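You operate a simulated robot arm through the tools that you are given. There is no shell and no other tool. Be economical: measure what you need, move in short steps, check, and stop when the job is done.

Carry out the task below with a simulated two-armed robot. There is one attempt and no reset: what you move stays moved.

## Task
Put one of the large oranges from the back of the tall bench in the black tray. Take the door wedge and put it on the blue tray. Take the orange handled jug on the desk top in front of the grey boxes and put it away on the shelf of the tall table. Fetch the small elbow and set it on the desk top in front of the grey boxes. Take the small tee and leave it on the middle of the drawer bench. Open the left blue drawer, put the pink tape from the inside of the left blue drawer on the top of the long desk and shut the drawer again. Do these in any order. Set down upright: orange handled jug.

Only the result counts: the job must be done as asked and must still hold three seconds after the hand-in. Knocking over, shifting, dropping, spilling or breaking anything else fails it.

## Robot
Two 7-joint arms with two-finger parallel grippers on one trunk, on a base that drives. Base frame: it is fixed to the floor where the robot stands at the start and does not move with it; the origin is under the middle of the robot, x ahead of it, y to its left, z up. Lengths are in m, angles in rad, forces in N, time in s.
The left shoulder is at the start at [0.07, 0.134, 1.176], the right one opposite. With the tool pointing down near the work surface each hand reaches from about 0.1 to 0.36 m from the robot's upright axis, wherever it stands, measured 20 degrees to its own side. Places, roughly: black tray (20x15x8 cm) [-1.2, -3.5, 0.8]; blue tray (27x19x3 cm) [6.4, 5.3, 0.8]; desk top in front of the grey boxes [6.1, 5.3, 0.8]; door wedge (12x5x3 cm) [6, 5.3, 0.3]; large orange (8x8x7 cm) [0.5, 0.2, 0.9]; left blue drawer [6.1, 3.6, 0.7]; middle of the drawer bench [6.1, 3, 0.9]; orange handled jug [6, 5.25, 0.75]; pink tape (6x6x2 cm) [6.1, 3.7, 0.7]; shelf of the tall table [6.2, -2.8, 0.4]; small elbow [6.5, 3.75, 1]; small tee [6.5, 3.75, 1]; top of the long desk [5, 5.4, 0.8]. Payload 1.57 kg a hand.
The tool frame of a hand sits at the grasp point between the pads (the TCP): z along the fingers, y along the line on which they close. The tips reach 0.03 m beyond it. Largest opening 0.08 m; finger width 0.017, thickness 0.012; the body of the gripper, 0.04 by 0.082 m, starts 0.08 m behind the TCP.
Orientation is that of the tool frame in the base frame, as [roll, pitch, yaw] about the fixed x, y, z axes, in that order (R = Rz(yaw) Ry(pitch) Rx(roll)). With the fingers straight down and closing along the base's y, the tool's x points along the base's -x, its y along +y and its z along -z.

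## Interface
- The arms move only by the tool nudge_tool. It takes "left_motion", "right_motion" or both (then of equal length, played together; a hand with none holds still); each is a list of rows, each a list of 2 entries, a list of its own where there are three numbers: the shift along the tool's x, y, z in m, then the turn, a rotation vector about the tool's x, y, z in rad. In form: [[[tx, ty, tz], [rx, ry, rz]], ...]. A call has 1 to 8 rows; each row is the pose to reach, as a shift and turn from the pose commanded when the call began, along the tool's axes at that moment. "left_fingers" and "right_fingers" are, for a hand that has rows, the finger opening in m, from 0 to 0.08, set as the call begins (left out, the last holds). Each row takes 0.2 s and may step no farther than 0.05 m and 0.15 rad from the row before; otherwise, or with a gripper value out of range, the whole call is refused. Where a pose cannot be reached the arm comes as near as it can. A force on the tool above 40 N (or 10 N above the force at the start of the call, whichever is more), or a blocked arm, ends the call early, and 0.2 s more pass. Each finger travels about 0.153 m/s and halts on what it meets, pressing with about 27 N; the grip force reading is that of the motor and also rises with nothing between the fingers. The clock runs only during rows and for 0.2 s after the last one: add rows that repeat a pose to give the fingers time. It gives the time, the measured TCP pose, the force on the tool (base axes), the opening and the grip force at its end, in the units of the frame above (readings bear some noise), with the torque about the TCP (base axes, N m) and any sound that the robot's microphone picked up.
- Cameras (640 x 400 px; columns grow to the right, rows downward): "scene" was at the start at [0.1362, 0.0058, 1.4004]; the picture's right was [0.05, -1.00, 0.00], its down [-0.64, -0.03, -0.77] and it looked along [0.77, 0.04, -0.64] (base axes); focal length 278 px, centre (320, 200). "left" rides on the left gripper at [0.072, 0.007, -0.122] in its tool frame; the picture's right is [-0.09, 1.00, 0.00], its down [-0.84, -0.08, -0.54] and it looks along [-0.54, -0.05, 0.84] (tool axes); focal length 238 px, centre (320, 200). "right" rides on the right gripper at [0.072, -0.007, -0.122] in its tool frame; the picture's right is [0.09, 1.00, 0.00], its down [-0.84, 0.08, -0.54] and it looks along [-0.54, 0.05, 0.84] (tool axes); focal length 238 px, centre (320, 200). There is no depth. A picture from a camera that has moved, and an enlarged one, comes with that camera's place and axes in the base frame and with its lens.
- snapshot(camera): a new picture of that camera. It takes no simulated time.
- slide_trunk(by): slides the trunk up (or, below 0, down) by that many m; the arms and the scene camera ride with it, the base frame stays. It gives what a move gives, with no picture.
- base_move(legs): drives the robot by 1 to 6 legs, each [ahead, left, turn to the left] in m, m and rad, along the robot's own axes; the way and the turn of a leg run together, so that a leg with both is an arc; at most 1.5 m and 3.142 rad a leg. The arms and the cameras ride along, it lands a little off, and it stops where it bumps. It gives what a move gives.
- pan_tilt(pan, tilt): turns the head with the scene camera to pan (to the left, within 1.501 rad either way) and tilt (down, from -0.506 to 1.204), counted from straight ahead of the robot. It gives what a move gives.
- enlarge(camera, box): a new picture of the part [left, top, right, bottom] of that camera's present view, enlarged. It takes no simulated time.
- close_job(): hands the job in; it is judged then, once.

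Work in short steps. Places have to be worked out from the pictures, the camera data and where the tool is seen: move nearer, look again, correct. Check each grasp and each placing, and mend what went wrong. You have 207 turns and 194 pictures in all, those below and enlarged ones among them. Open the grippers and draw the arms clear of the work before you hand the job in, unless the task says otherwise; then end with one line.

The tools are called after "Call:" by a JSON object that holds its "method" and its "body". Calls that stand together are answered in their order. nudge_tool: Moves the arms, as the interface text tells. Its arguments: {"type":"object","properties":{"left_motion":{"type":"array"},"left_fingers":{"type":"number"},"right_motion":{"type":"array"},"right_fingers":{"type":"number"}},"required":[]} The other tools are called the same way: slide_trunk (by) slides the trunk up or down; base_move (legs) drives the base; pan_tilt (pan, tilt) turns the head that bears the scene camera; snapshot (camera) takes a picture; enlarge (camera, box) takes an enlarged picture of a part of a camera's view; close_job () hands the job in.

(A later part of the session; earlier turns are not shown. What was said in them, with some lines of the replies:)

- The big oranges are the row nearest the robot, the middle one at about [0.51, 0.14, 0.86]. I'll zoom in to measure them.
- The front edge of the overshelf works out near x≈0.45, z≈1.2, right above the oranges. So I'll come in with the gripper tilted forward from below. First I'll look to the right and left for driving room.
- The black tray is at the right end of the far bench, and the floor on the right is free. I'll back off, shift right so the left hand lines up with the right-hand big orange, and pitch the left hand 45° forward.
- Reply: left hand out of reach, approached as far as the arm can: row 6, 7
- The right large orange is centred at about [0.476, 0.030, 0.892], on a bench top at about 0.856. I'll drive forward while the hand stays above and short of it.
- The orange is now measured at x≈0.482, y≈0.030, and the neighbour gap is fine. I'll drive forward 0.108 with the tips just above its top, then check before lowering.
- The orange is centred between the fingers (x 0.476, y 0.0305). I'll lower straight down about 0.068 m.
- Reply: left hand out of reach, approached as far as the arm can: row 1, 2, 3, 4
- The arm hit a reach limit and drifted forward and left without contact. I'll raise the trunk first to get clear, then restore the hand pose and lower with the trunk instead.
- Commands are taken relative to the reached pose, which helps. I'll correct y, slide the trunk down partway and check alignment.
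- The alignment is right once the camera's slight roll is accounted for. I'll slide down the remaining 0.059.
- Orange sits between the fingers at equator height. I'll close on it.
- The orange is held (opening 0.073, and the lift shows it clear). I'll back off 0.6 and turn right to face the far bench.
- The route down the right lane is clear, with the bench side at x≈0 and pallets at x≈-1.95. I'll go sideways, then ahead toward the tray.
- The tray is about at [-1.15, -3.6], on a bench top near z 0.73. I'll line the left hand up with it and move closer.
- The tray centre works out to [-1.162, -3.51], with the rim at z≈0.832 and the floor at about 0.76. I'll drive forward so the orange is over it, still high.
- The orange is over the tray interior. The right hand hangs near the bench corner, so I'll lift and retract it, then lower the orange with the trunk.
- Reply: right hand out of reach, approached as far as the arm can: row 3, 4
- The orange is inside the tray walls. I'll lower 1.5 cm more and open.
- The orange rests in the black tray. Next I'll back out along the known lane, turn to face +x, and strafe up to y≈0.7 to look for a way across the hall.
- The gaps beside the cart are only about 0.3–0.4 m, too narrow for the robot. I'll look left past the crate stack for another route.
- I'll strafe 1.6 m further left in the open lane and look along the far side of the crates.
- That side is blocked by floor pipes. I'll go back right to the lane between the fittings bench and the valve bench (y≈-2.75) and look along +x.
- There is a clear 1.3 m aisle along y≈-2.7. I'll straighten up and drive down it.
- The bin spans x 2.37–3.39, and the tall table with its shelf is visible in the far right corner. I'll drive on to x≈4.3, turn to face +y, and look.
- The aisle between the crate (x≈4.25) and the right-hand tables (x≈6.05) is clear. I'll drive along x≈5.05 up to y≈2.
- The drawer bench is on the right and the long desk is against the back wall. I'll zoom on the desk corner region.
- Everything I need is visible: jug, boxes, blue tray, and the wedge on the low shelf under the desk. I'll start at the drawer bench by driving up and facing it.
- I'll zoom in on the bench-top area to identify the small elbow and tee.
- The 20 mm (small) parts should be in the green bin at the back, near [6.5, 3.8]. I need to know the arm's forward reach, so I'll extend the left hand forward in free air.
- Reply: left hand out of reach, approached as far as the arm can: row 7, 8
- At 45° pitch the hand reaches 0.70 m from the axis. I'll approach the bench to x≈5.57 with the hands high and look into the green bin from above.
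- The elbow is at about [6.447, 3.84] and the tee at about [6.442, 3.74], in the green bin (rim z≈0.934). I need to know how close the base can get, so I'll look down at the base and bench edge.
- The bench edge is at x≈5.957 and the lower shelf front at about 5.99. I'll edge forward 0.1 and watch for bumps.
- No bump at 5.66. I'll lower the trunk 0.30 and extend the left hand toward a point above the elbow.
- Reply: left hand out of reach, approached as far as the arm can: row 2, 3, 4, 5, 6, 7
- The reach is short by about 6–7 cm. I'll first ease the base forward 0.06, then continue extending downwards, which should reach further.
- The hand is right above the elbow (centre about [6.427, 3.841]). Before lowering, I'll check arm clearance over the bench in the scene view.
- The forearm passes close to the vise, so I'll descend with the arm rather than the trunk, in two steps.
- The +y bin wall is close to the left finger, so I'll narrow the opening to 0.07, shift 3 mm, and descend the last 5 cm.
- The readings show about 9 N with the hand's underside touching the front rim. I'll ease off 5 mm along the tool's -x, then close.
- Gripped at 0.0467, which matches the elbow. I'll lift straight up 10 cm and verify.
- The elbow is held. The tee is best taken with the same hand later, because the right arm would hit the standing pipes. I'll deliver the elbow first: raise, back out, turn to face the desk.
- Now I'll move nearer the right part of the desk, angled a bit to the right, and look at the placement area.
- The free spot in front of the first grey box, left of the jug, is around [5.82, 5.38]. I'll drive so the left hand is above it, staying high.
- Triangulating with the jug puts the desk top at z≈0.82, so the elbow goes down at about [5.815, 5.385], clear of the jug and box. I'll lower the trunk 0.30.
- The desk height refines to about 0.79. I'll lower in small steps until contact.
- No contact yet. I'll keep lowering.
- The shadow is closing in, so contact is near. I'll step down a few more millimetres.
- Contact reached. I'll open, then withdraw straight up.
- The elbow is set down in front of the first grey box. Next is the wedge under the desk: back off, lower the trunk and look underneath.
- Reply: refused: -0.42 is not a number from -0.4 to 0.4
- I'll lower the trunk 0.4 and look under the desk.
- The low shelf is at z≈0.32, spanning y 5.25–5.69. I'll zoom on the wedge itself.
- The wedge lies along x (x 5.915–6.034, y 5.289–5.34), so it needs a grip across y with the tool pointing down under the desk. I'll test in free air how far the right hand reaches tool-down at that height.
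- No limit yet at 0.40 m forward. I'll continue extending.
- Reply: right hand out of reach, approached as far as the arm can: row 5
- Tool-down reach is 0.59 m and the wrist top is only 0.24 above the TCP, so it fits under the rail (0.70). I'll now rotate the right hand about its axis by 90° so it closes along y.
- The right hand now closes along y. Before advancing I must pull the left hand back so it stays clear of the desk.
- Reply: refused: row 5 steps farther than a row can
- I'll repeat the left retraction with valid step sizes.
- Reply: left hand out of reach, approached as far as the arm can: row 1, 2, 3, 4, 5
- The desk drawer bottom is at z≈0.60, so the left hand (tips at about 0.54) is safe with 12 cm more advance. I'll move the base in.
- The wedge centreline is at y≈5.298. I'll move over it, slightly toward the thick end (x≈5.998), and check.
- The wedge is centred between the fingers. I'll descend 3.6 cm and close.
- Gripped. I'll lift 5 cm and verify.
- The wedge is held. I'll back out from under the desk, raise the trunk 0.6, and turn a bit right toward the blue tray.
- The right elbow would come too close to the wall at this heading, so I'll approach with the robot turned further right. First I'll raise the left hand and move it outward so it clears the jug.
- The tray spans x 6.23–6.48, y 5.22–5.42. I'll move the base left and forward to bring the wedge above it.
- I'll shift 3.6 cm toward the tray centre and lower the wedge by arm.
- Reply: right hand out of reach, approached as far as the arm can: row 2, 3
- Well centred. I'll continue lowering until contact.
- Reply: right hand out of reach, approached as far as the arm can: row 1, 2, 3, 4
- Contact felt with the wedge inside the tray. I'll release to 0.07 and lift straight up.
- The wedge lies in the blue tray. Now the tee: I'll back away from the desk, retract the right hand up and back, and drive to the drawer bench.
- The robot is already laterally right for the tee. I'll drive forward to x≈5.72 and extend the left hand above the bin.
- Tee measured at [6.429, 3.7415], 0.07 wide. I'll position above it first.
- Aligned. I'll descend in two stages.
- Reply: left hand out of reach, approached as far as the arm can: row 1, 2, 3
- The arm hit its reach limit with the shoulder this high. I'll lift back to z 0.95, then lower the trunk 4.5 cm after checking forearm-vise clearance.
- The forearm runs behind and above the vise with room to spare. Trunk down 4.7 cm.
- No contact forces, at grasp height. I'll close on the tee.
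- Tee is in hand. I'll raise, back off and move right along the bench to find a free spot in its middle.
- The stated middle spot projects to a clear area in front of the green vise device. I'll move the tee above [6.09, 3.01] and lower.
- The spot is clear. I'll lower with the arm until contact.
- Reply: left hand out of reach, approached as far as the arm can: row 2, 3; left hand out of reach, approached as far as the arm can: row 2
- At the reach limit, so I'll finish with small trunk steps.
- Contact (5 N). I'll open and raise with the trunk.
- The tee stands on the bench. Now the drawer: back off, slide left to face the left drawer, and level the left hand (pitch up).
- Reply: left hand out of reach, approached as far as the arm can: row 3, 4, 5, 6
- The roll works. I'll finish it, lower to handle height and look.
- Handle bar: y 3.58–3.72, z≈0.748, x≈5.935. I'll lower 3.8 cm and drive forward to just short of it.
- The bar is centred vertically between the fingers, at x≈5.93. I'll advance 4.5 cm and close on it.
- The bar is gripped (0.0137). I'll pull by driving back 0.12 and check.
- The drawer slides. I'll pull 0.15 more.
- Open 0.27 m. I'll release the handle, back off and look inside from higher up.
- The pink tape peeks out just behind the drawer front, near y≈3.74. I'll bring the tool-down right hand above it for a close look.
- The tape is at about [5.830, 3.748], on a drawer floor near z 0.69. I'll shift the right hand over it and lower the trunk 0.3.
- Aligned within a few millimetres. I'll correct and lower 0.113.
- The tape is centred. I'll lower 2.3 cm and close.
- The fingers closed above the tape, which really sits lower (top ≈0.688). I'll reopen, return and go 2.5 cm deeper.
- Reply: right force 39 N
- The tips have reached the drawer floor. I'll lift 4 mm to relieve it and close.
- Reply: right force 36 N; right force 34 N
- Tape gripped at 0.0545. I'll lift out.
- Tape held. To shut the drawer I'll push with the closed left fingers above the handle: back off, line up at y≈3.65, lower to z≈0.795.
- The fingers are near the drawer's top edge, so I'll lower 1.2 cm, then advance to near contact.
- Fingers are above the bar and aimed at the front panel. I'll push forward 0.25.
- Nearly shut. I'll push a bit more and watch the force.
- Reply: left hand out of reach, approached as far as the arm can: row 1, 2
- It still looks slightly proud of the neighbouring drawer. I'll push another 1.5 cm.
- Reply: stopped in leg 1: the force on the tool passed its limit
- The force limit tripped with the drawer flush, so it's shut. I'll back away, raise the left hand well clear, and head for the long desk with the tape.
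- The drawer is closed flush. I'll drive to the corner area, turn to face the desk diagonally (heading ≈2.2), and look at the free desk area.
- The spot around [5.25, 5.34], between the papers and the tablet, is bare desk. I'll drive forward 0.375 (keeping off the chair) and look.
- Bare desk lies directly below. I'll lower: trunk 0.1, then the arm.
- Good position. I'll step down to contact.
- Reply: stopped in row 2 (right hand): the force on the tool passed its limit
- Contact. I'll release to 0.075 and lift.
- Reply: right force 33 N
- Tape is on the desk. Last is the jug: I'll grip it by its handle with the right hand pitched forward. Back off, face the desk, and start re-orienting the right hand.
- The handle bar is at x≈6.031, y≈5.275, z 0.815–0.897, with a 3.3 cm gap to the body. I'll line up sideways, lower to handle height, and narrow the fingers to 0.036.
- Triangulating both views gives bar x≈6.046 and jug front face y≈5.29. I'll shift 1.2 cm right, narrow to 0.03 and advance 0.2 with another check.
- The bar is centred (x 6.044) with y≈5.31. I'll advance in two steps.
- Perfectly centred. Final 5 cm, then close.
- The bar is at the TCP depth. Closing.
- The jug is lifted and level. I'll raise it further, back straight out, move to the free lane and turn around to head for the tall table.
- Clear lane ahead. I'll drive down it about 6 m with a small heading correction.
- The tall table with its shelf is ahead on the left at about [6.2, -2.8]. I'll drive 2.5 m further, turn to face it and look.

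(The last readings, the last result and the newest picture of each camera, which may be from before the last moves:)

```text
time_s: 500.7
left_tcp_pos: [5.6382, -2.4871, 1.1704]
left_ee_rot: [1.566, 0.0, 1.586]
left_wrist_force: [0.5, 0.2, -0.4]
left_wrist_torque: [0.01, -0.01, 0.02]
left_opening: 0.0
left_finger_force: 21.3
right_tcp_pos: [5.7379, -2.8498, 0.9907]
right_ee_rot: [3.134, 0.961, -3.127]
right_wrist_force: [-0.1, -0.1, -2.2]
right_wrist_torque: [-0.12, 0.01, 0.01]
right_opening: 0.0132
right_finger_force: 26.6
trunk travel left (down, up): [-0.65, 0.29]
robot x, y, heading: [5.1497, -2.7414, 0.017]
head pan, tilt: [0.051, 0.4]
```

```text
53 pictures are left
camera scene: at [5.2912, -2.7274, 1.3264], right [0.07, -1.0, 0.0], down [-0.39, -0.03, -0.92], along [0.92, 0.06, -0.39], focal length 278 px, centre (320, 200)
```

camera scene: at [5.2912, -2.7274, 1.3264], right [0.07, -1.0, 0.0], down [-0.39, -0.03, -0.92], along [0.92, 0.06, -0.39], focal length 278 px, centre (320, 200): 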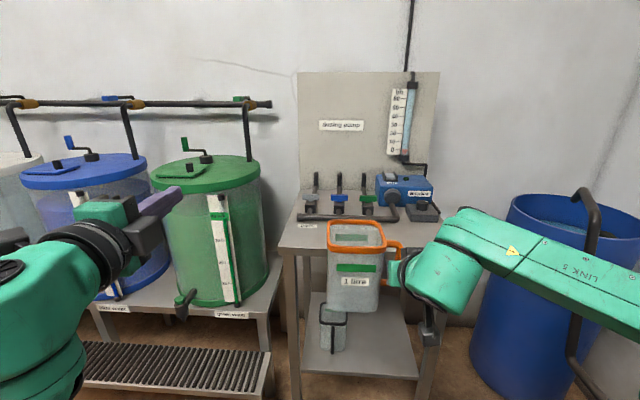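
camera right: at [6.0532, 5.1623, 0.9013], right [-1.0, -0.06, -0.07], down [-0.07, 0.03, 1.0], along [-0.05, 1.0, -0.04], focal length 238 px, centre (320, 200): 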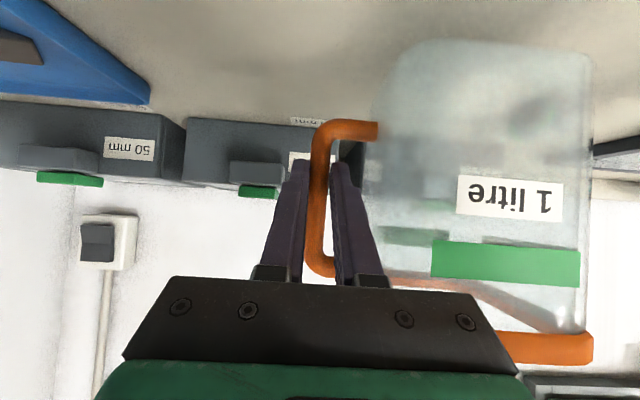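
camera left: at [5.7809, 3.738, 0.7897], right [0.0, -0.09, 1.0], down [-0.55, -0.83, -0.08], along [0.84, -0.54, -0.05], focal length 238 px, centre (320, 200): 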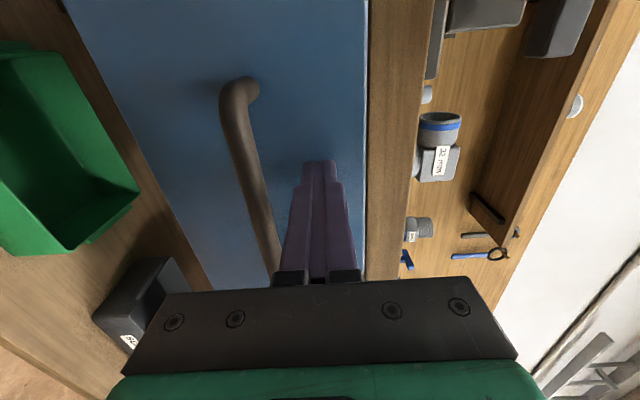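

The shelf (z≈0.4, x 5.93–6.36, y -2.63…-3.02) already holds another container on the left, so the jug goes on the right part. I'll zoom to measure.

Call:
{"method": "enlarge", "body": {"camera": "scene", "box": [270, 230, 450, 400]}}

```text
2.35 times, centred on (360, 315) of scene
camera zoom: at [5.2912, -2.7274, 1.3264], right [0.07, -1.0, 0.0], down [-0.39, -0.03, -0.92], along [0.92, 0.06, -0.39], focal length 654 px, centre (226, -71)
```

zoom: 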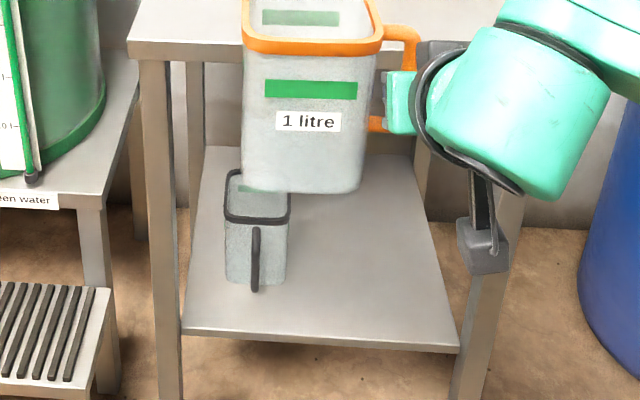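

The other small jug occupies the left of the shelf (to y≈-2.78), so my jug's centre should be at y≈-2.865. I'll retract the left hand, shift right 0.105, and lower in front of the table.

Call:
{"method": "nudge_tool", "body": {"left_motion": [[[0, 0.02, -0.04], [0, 0, 0]], [[0, 0.04, -0.08], [0, 0, 0]], [[0, 0.06, -0.12], [0, 0, 0]], [[0, 0.08, -0.16], [0, 0, 0]], [[0, 0.1, -0.2], [0, 0, 0]]]}}

Call:
{"method": "base_move", "body": {"legs": [[0, -0.105, -0.016]]}}

Call:
{"method": "slide_trunk", "body": {"by": -0.3}}

Call:
{"method": "snapshot", "body": {"camera": "scene"}}

```text
time_s: 501.9
left_tcp_pos: [5.6372, -2.4871, 1.1707]
left_ee_rot: [1.567, 0.0, 1.587]
left_wrist_force: [0.0, 0.3, 0.6]
left_wrist_torque: [-0.02, -0.01, 0.01]
left_opening: 0.0
left_finger_force: 21.4
left hand out of reach, approached as far as the arm can: row 1, 2, 3, 4, 5
right_tcp_pos: [5.7372, -2.8487, 0.9918]
right_ee_rot: [3.133, 0.961, -3.128]
right_wrist_force: [0.2, 0.5, -2.5]
right_wrist_torque: [-0.1, 0.01, 0.05]
right_opening: 0.0133
right_finger_force: 26.6
trunk travel left (down, up): [-0.65, 0.29]
robot x, y, heading: [5.1452, -2.7364, 0.022]
head pan, tilt: [0.051, 0.4]
```

```text
time_s: 503.1
left_tcp_pos: [5.6437, -2.6012, 1.1699]
left_ee_rot: [1.568, -0.001, 1.571]
left_wrist_force: [0.2, -0.5, -0.2]
left_wrist_torque: [0.01, -0.02, 0.01]
left_opening: 0.0001
left_finger_force: 21.8
right_tcp_pos: [5.7375, -2.9663, 0.9902]
right_ee_rot: [3.134, 0.961, 3.14]
right_wrist_force: [0.1, 0.2, -1.2]
right_wrist_torque: [-0.12, 0.02, 0.05]
right_opening: 0.0133
right_finger_force: 27.4
trunk travel left (down, up): [-0.65, 0.29]
robot x, y, heading: [5.1468, -2.8428, 0.001]
head pan, tilt: [0.051, 0.4]
```

```text
time_s: 506.1
left_tcp_pos: [5.6437, -2.602, 0.8714]
left_ee_rot: [1.567, 0.0, 1.571]
left_wrist_force: [-0.7, -0.6, 0.6]
left_wrist_torque: [0.08, 0.0, 0.0]
left_opening: 0.0
left_finger_force: 21.8
right_tcp_pos: [5.7354, -2.9657, 0.6906]
right_ee_rot: [3.133, 0.961, 3.138]
right_wrist_force: [0.4, 0.6, -1.5]
right_wrist_torque: [-0.11, 0.01, 0.01]
right_opening: 0.0131
right_finger_force: 27.1
trunk travel left (down, up): [-0.35, 0.59]
robot x, y, heading: [5.1483, -2.8445, -0.004]
head pan, tilt: [0.051, 0.4]
```

```text
51 pictures are left
camera scene: at [5.2922, -2.8366, 1.0264], right [0.05, -1.0, 0.0], down [-0.39, -0.02, -0.92], along [0.92, 0.05, -0.39], focal length 278 px, centre (320, 200)
```

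scene: 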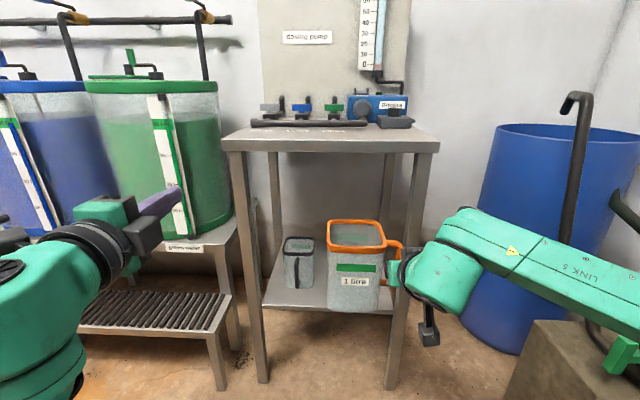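

The left hand could meet the table's left leg when I advance. I'll try moving it outward (left) and up.

Call:
{"method": "nudge_tool", "body": {"left_motion": [[[0.03, 0, 0], [0, 0, 0]], [[0.06, 0, 0], [0, 0, 0]], [[0.09, 0, 0], [0, 0, 0]], [[0.12, 0.0, 0], [0, 0, 0]], [[0.14, 0.03, 0], [0, 0, 0]], [[0.14, 0.07, 0], [0, 0, 0]], [[0.14, 0.11, 0], [0, 0, 0]]]}}

```text
time_s: 507.6
left_tcp_pos: [5.6449, -2.4634, 0.9844]
left_ee_rot: [1.568, 0.0, 1.569]
left_wrist_force: [1.1, 0.7, 0.9]
left_wrist_torque: [-0.01, -0.03, 0.01]
left_opening: 0.0
left_finger_force: 21.4
right_tcp_pos: [5.7362, -2.9668, 0.6913]
right_ee_rot: [3.131, 0.96, 3.139]
right_wrist_force: [0.2, 0.5, -2.3]
right_wrist_torque: [-0.13, 0.01, -0.02]
right_opening: 0.0134
right_finger_force: 27.3
trunk travel left (down, up): [-0.35, 0.59]
robot x, y, heading: [5.1485, -2.8422, 0.008]
head pan, tilt: [0.051, 0.4]
```

It moved. Now I'll also retract it and lower the trunk to shelf height.

Call:
{"method": "nudge_tool", "body": {"left_motion": [[[0, 0, -0.04], [0, 0, 0]], [[0, 0, -0.08], [0, 0, 0]], [[0, 0, -0.12], [0, 0, 0]], [[0, 0, -0.16], [0, 0, 0]]]}}

Call:
{"method": "slide_trunk", "body": {"by": -0.18}}

Call:
{"method": "snapshot", "body": {"camera": "scene"}}

Call:
{"method": "snapshot", "body": {"camera": "right"}}

```text
time_s: 508.6
left_tcp_pos: [5.4826, -2.4608, 0.9799]
left_ee_rot: [1.567, 0.001, 1.569]
left_wrist_force: [0.5, 0.9, 0.2]
left_wrist_torque: [-0.02, -0.02, 0.0]
left_opening: 0.0
left_finger_force: 21.8
right_tcp_pos: [5.7364, -2.9668, 0.6913]
right_ee_rot: [3.134, 0.963, 3.141]
right_wrist_force: [-0.5, 0.2, -2.2]
right_wrist_torque: [-0.08, 0.03, -0.03]
right_opening: 0.0132
right_finger_force: 27.3
trunk travel left (down, up): [-0.35, 0.59]
robot x, y, heading: [5.1528, -2.8422, 0.005]
head pan, tilt: [0.051, 0.4]
```

```text
time_s: 510.6
left_tcp_pos: [5.4851, -2.4614, 0.8005]
left_ee_rot: [1.566, 0.0, 1.569]
left_wrist_force: [0.2, -0.6, 0.3]
left_wrist_torque: [-0.01, -0.02, 0.01]
left_opening: 0.0003
left_finger_force: 21.5
right_tcp_pos: [5.7362, -2.9653, 0.5109]
right_ee_rot: [3.132, 0.961, 3.14]
right_wrist_force: [-0.3, -0.6, -1.2]
right_wrist_torque: [-0.14, 0.03, 0.0]
right_opening: 0.0133
right_finger_force: 27.4
trunk travel left (down, up): [-0.17, 0.77]
robot x, y, heading: [5.1483, -2.8422, -0.001]
head pan, tilt: [0.051, 0.4]
```

```text
50 pictures are left
camera scene: at [5.2921, -2.8366, 0.8464], right [0.05, -1.0, 0.0], down [-0.39, -0.02, -0.92], along [0.92, 0.05, -0.39], focal length 278 px, centre (320, 200)
```

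scene: 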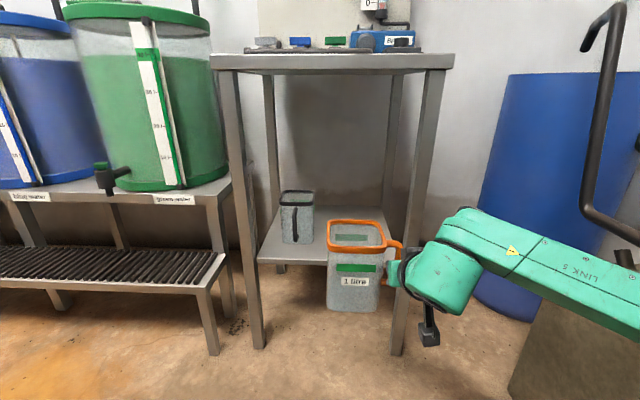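

```text
49 pictures are left
camera right: at [5.5952, -2.9741, 0.5215], right [-0.06, 1.0, -0.07], down [0.03, 0.07, 1.0], along [1.0, 0.06, -0.04], focal length 238 px, centre (320, 200)
```

right: 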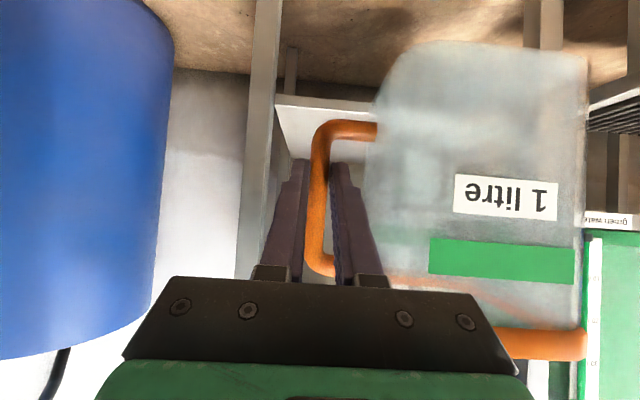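

The shelf refines to z≈0.368 with front x≈5.96; the right leg is at y -3.01 and the small jug's right edge at -2.775. I'll shift 1.5 cm left, lower 3 cm and drive in partway.

Call:
{"method": "slide_trunk", "body": {"by": -0.03}}

Call:
{"method": "base_move", "body": {"legs": [[0.17, 0.015, 0]]}}

Call:
{"method": "snapshot", "body": {"camera": "scene"}}

Call:
{"method": "snapshot", "body": {"camera": "right"}}

```text
time_s: 511.4
left_tcp_pos: [5.4845, -2.4603, 0.7701]
left_ee_rot: [1.567, -0.001, 1.57]
left_wrist_force: [0.4, 0.3, -0.3]
left_wrist_torque: [0.03, 0.04, 0.0]
left_opening: 0.0
left_finger_force: 21.3
right_tcp_pos: [5.7368, -2.9666, 0.4789]
right_ee_rot: [3.132, 0.962, 3.138]
right_wrist_force: [-0.1, 0.0, -1.4]
right_wrist_torque: [-0.09, 0.01, 0.02]
right_opening: 0.0131
right_finger_force: 26.8
trunk travel left (down, up): [-0.14, 0.8]
robot x, y, heading: [5.1494, -2.8417, 0.0]
head pan, tilt: [0.051, 0.4]
```

```text
time_s: 512.9
left_tcp_pos: [5.653, -2.447, 0.771]
left_ee_rot: [1.566, 0.0, 1.568]
left_wrist_force: [-0.4, -0.3, 0.3]
left_wrist_torque: [-0.02, 0.03, 0.0]
left_opening: 0.0
left_finger_force: 21.4
right_tcp_pos: [5.906, -2.9522, 0.4811]
right_ee_rot: [3.134, 0.961, 3.137]
right_wrist_force: [0.9, -0.3, -2.5]
right_wrist_torque: [-0.1, 0.02, 0.01]
right_opening: 0.013
right_finger_force: 27.0
trunk travel left (down, up): [-0.14, 0.8]
robot x, y, heading: [5.3175, -2.8252, 0.002]
head pan, tilt: [0.051, 0.4]
```

```text
48 pictures are left
camera scene: at [5.4607, -2.8216, 0.8164], right [0.05, -1.0, 0.0], down [-0.39, -0.02, -0.92], along [0.92, 0.05, -0.39], focal length 278 px, centre (320, 200)
```

scene: 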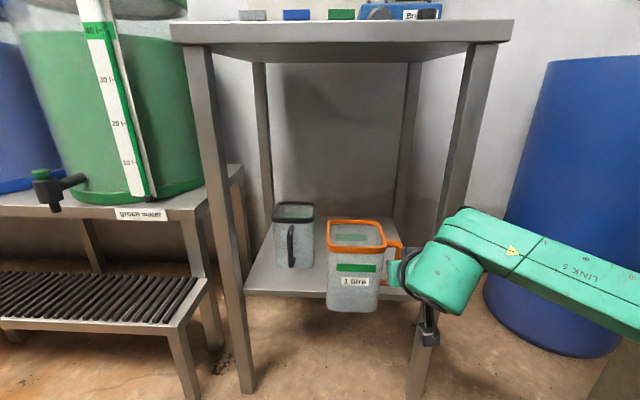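

```text
47 pictures are left
camera right: at [5.7634, -2.9598, 0.4913], right [-0.06, 1.0, -0.07], down [0.03, 0.07, 1.0], along [1.0, 0.05, -0.04], focal length 238 px, centre (320, 200)
```

right: 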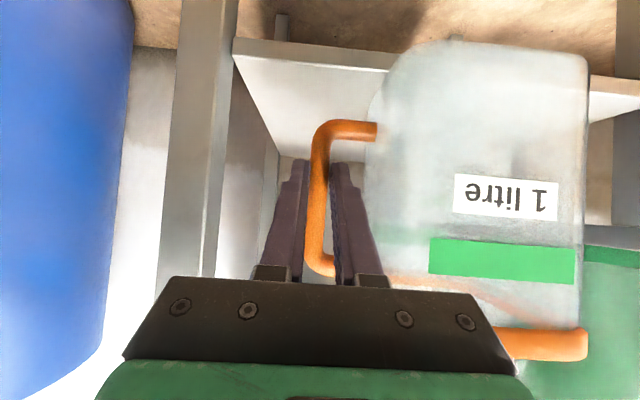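

Clearance is about 2 cm above the shelf and 2.5 cm to the leg. I'll drive forward 0.07, check, then the rest.

Call:
{"method": "base_move", "body": {"legs": [[0.08, 0.002, -0.002]]}}

Call:
{"method": "snapshot", "body": {"camera": "scene"}}

Call:
{"method": "snapshot", "body": {"camera": "right"}}

```text
time_s: 513.9
left_tcp_pos: [5.7353, -2.4451, 0.7716]
left_ee_rot: [1.567, 0.001, 1.565]
left_wrist_force: [-0.3, -0.7, 0.4]
left_wrist_torque: [-0.05, 0.0, -0.01]
left_opening: 0.0002
left_finger_force: 21.3
right_tcp_pos: [5.9869, -2.952, 0.4797]
right_ee_rot: [3.133, 0.961, 3.136]
right_wrist_force: [1.2, 0.5, -1.7]
right_wrist_torque: [-0.12, 0.01, -0.03]
right_opening: 0.0132
right_finger_force: 27.0
trunk travel left (down, up): [-0.14, 0.8]
robot x, y, heading: [5.4001, -2.8227, -0.003]
head pan, tilt: [0.051, 0.4]
```

```text
46 pictures are left
camera scene: at [5.5423, -2.82, 0.8164], right [0.05, -1.0, 0.0], down [-0.39, -0.02, -0.92], along [0.92, 0.04, -0.39], focal length 278 px, centre (320, 200)
```

scene: 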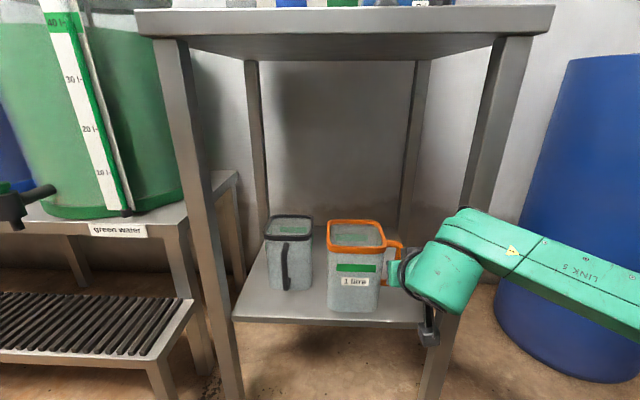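

```text
45 pictures are left
camera right: at [5.8446, -2.9589, 0.4913], right [-0.05, 1.0, -0.07], down [0.03, 0.07, 1.0], along [1.0, 0.05, -0.04], focal length 238 px, centre (320, 200)
```

right: 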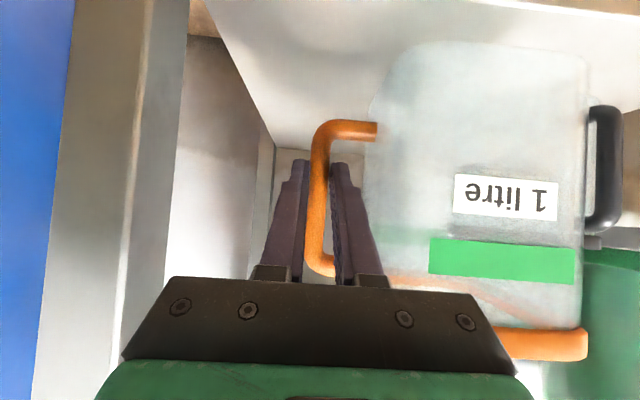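

I'll go 4.5 cm deeper so the whole footprint is on the shelf.

Call:
{"method": "base_move", "body": {"legs": [[0.045, 0, 0.003]]}}

Call:
{"method": "nudge_tool", "body": {"right_motion": [[[0.008, 0, 0.006], [0, 0, 0]], [[0.0164, 0, 0.0114], [0, 0, 0]], [[0.0164, 0, 0.0114], [0, 0, 0]]]}}

Call:
{"method": "snapshot", "body": {"camera": "scene"}}

```text
time_s: 514.8
left_tcp_pos: [5.7785, -2.4435, 0.77]
left_ee_rot: [1.565, -0.001, 1.568]
left_wrist_force: [-0.4, -0.2, 1.0]
left_wrist_torque: [0.0, -0.01, -0.01]
left_opening: 0.0003
left_finger_force: 20.7
right_tcp_pos: [6.0316, -2.9492, 0.479]
right_ee_rot: [3.133, 0.963, 3.138]
right_wrist_force: [0.1, -0.2, -1.6]
right_wrist_torque: [-0.14, 0.0, 0.01]
right_opening: 0.0131
right_finger_force: 26.8
trunk travel left (down, up): [-0.14, 0.8]
robot x, y, heading: [5.44, -2.8281, 0.002]
head pan, tilt: [0.051, 0.4]
```

```text
time_s: 515.6
left_tcp_pos: [5.7786, -2.4428, 0.7687]
left_ee_rot: [1.566, 0.001, 1.567]
left_wrist_force: [0.4, 0.5, -0.1]
left_wrist_torque: [0.01, 0.02, -0.02]
left_opening: 0.0
left_finger_force: 21.1
right_tcp_pos: [6.0304, -2.9482, 0.4614]
right_ee_rot: [3.135, 0.962, 3.138]
right_wrist_force: [-0.1, 0.3, -2.2]
right_wrist_torque: [-0.14, 0.02, 0.01]
right_opening: 0.0131
right_finger_force: 27.0
trunk travel left (down, up): [-0.14, 0.8]
robot x, y, heading: [5.4446, -2.8219, 0.005]
head pan, tilt: [0.051, 0.4]
```

```text
44 pictures are left
camera scene: at [5.5863, -2.8195, 0.8164], right [0.05, -1.0, 0.0], down [-0.39, -0.02, -0.92], along [0.92, 0.05, -0.39], focal length 278 px, centre (320, 200)
```

scene: 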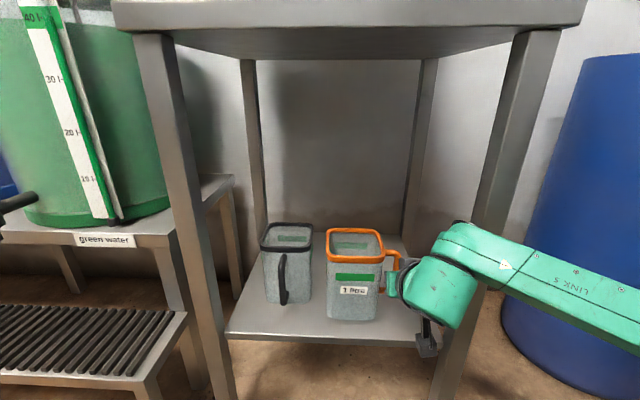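

The jug is above the shelf and level. I'll lower gently to contact.

Call:
{"method": "nudge_tool", "body": {"right_motion": [[[0.0033, 0, 0.0023], [0, 0, 0]], [[0.0066, 0, 0.0046], [0, 0, 0]]]}}

Call:
{"method": "nudge_tool", "body": {"right_motion": [[[0.0025, 0, 0.0017], [0, 0, 0]], [[0.0049, 0, 0.0034], [0, 0, 0]]]}}

```text
time_s: 516.2
left_tcp_pos: [5.779, -2.4433, 0.7707]
left_ee_rot: [1.567, -0.001, 1.567]
left_wrist_force: [0.3, 0.3, 0.6]
left_wrist_torque: [-0.05, 0.05, 0.01]
left_opening: 0.0
left_finger_force: 21.3
right_tcp_pos: [6.032, -2.949, 0.4517]
right_ee_rot: [3.134, 0.962, 3.139]
right_wrist_force: [-0.7, 0.5, -1.3]
right_wrist_torque: [-0.13, 0.01, -0.04]
right_opening: 0.0135
right_finger_force: 26.8
trunk travel left (down, up): [-0.14, 0.8]
robot x, y, heading: [5.4438, -2.8282, 0.003]
head pan, tilt: [0.051, 0.4]
```

```text
time_s: 516.8
left_tcp_pos: [5.7794, -2.4433, 0.7707]
left_ee_rot: [1.567, -0.001, 1.567]
left_wrist_force: [-0.2, 0.2, -0.3]
left_wrist_torque: [0.02, -0.01, -0.03]
left_opening: 0.0001
left_finger_force: 21.6
right_tcp_pos: [6.0307, -2.9487, 0.4481]
right_ee_rot: [3.132, 0.961, 3.139]
right_wrist_force: [0.6, 0.2, -2.1]
right_wrist_torque: [-0.11, 0.03, -0.02]
right_opening: 0.0132
right_finger_force: 27.2
trunk travel left (down, up): [-0.14, 0.8]
robot x, y, heading: [5.4424, -2.8279, 0.006]
head pan, tilt: [0.051, 0.4]
```

Call:
{"method": "nudge_tool", "body": {"right_motion": [[[0.0025, 0, 0.0017], [0, 0, 0]], [[0.0049, 0, 0.0034], [0, 0, 0]]]}}

Call:
{"method": "nudge_tool", "body": {"right_motion": [[[0.0016, 0, 0.0011], [0, 0, 0]], [[0.0033, 0, 0.0023], [0, 0, 0]]]}}

Call:
{"method": "enlarge", "body": {"camera": "scene", "box": [220, 210, 440, 350]}}

```text
time_s: 517.4
left_tcp_pos: [5.7789, -2.445, 0.7715]
left_ee_rot: [1.567, 0.001, 1.565]
left_wrist_force: [0.2, 0.1, -0.3]
left_wrist_torque: [0.01, 0.02, -0.02]
left_opening: 0.0
left_finger_force: 21.5
right_tcp_pos: [6.0301, -2.9471, 0.4393]
right_ee_rot: [3.133, 0.961, 3.137]
right_wrist_force: [-0.4, -0.3, -2.6]
right_wrist_torque: [-0.14, 0.01, -0.02]
right_opening: 0.0133
right_finger_force: 27.0
trunk travel left (down, up): [-0.14, 0.8]
robot x, y, heading: [5.4428, -2.8213, 0.002]
head pan, tilt: [0.051, 0.4]
```

```text
time_s: 518.0
left_tcp_pos: [5.778, -2.4432, 0.7709]
left_ee_rot: [1.566, 0.003, 1.568]
left_wrist_force: [0.3, -0.3, 0.6]
left_wrist_torque: [-0.02, 0.01, 0.0]
left_opening: 0.0004
left_finger_force: 21.3
right_tcp_pos: [6.0303, -2.9489, 0.4401]
right_ee_rot: [3.133, 0.968, 3.136]
right_wrist_force: [-0.1, 0.2, 7.7]
right_wrist_torque: [0.13, 0.32, -0.03]
right_opening: 0.0131
right_finger_force: 27.4
trunk travel left (down, up): [-0.14, 0.8]
robot x, y, heading: [5.442, -2.824, 0.005]
head pan, tilt: [0.051, 0.4]
```

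```text
2.86 times, centred on (330, 280) of scene
camera zoom: at [5.5853, -2.8194, 0.8168], right [0.05, -1.0, 0.0], down [-0.39, -0.02, -0.92], along [0.92, 0.05, -0.39], focal length 794 px, centre (291, -29)
```

zoom: 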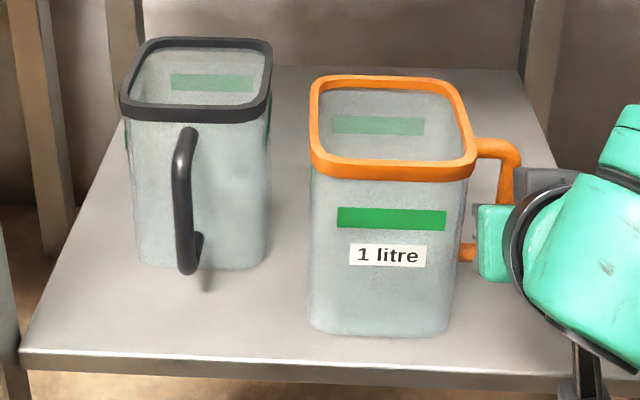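

The jug stands fully on the shelf with contact felt. I'll open the fingers just enough (0.03) and withdraw straight back.

Call:
{"method": "nudge_tool", "body": {"right_motion": [[[0, 0, 0], [0, 0, 0]], [[0, 0, 0], [0, 0, 0]]], "right_fingers": 0.03}}

Call:
{"method": "snapshot", "body": {"camera": "right"}}

```text
time_s: 518.6
left_tcp_pos: [5.7778, -2.4433, 0.7703]
left_ee_rot: [1.568, 0.001, 1.565]
left_wrist_force: [-0.1, -0.1, -0.9]
left_wrist_torque: [-0.02, 0.02, 0.02]
left_opening: 0.0001
left_finger_force: 21.3
right_tcp_pos: [6.0301, -2.9489, 0.4368]
right_ee_rot: [3.132, 0.961, 3.139]
right_wrist_force: [0.4, 0.0, -0.4]
right_wrist_torque: [-0.02, -0.02, 0.0]
right_opening: 0.03
right_finger_force: 0.0
trunk travel left (down, up): [-0.14, 0.8]
robot x, y, heading: [5.443, -2.826, 0.004]
head pan, tilt: [0.051, 0.4]
```

```text
42 pictures are left
camera right: at [5.8892, -2.9566, 0.4476], right [-0.06, 1.0, -0.07], down [0.03, 0.07, 1.0], along [1.0, 0.05, -0.04], focal length 238 px, centre (320, 200)
```

right: 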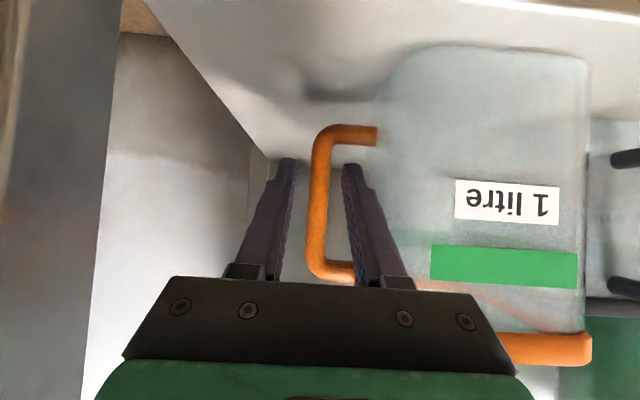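

Bar is free of both fingers. I'll back the base straight out.

Call:
{"method": "base_move", "body": {"legs": [[-0.1, 0, 0], [-0.4, 0, 0]]}}

Call:
{"method": "snapshot", "body": {"camera": "scene"}}

```text
time_s: 521.9
left_tcp_pos: [5.2842, -2.4441, 0.7696]
left_ee_rot: [1.566, -0.001, 1.559]
left_wrist_force: [0.2, 0.2, -0.5]
left_wrist_torque: [-0.03, -0.03, 0.03]
left_opening: 0.0
left_finger_force: 21.1
right_tcp_pos: [5.5325, -2.9526, 0.4358]
right_ee_rot: [3.133, 0.961, 3.129]
right_wrist_force: [0.3, -0.3, 0.1]
right_wrist_torque: [-0.01, -0.01, 0.01]
right_opening: 0.0301
right_finger_force: 0.1
trunk travel left (down, up): [-0.14, 0.8]
robot x, y, heading: [4.9455, -2.8243, -0.002]
head pan, tilt: [0.051, 0.4]
```

```text
41 pictures are left
camera scene: at [5.0889, -2.8194, 0.8164], right [0.04, -1.0, 0.0], down [-0.39, -0.02, -0.92], along [0.92, 0.04, -0.39], focal length 278 px, centre (320, 200)
```

scene: 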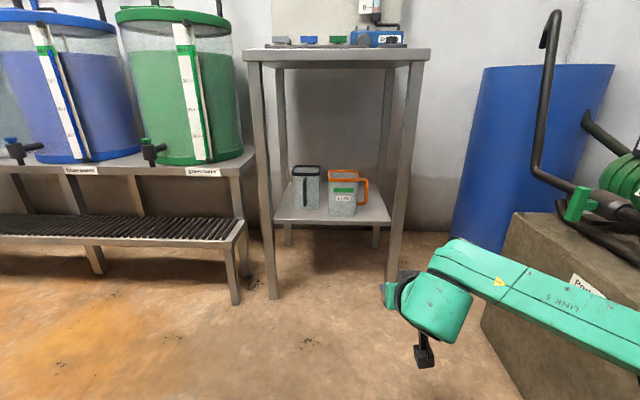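

The jug stands upright on the shelf, and all six placements are done. I'll open both grippers and hand in.

Call:
{"method": "nudge_tool", "body": {"left_motion": [[[0, 0, 0], [0, 0, 0]], [[0, 0, 0], [0, 0, 0]], [[0, 0, 0], [0, 0, 0]]], "left_fingers": 0.08, "right_motion": [[[0, 0, 0], [0, 0, 0]], [[0, 0, 0], [0, 0, 0]], [[0, 0, 0], [0, 0, 0]]], "right_fingers": 0.08}}

Call:
{"method": "close_job", "body": {}}

```text
time_s: 522.7
left_tcp_pos: [5.2833, -2.4447, 0.7704]
left_ee_rot: [1.567, -0.001, 1.56]
left_wrist_force: [1.2, -0.1, -0.4]
left_wrist_torque: [0.03, 0.01, 0.03]
left_opening: 0.08
left_finger_force: 0.0
right_tcp_pos: [5.5345, -2.9523, 0.4373]
right_ee_rot: [3.133, 0.962, 3.131]
right_wrist_force: [0.3, -0.1, -0.2]
right_wrist_torque: [0.03, 0.0, 0.0]
right_opening: 0.0798
right_finger_force: 0.1
trunk travel left (down, up): [-0.14, 0.8]
robot x, y, heading: [4.9494, -2.8231, -0.004]
head pan, tilt: [0.051, 0.4]
```

```text
The job is handed in.
```

All six tasks were carried out and the job is handed in: orange in the black tray, wedge on the blue tray, elbow in front of the grey boxes, tee on the drawer bench, tape on the long desk with the drawer shut, and jug upright on the tall table's shelf.
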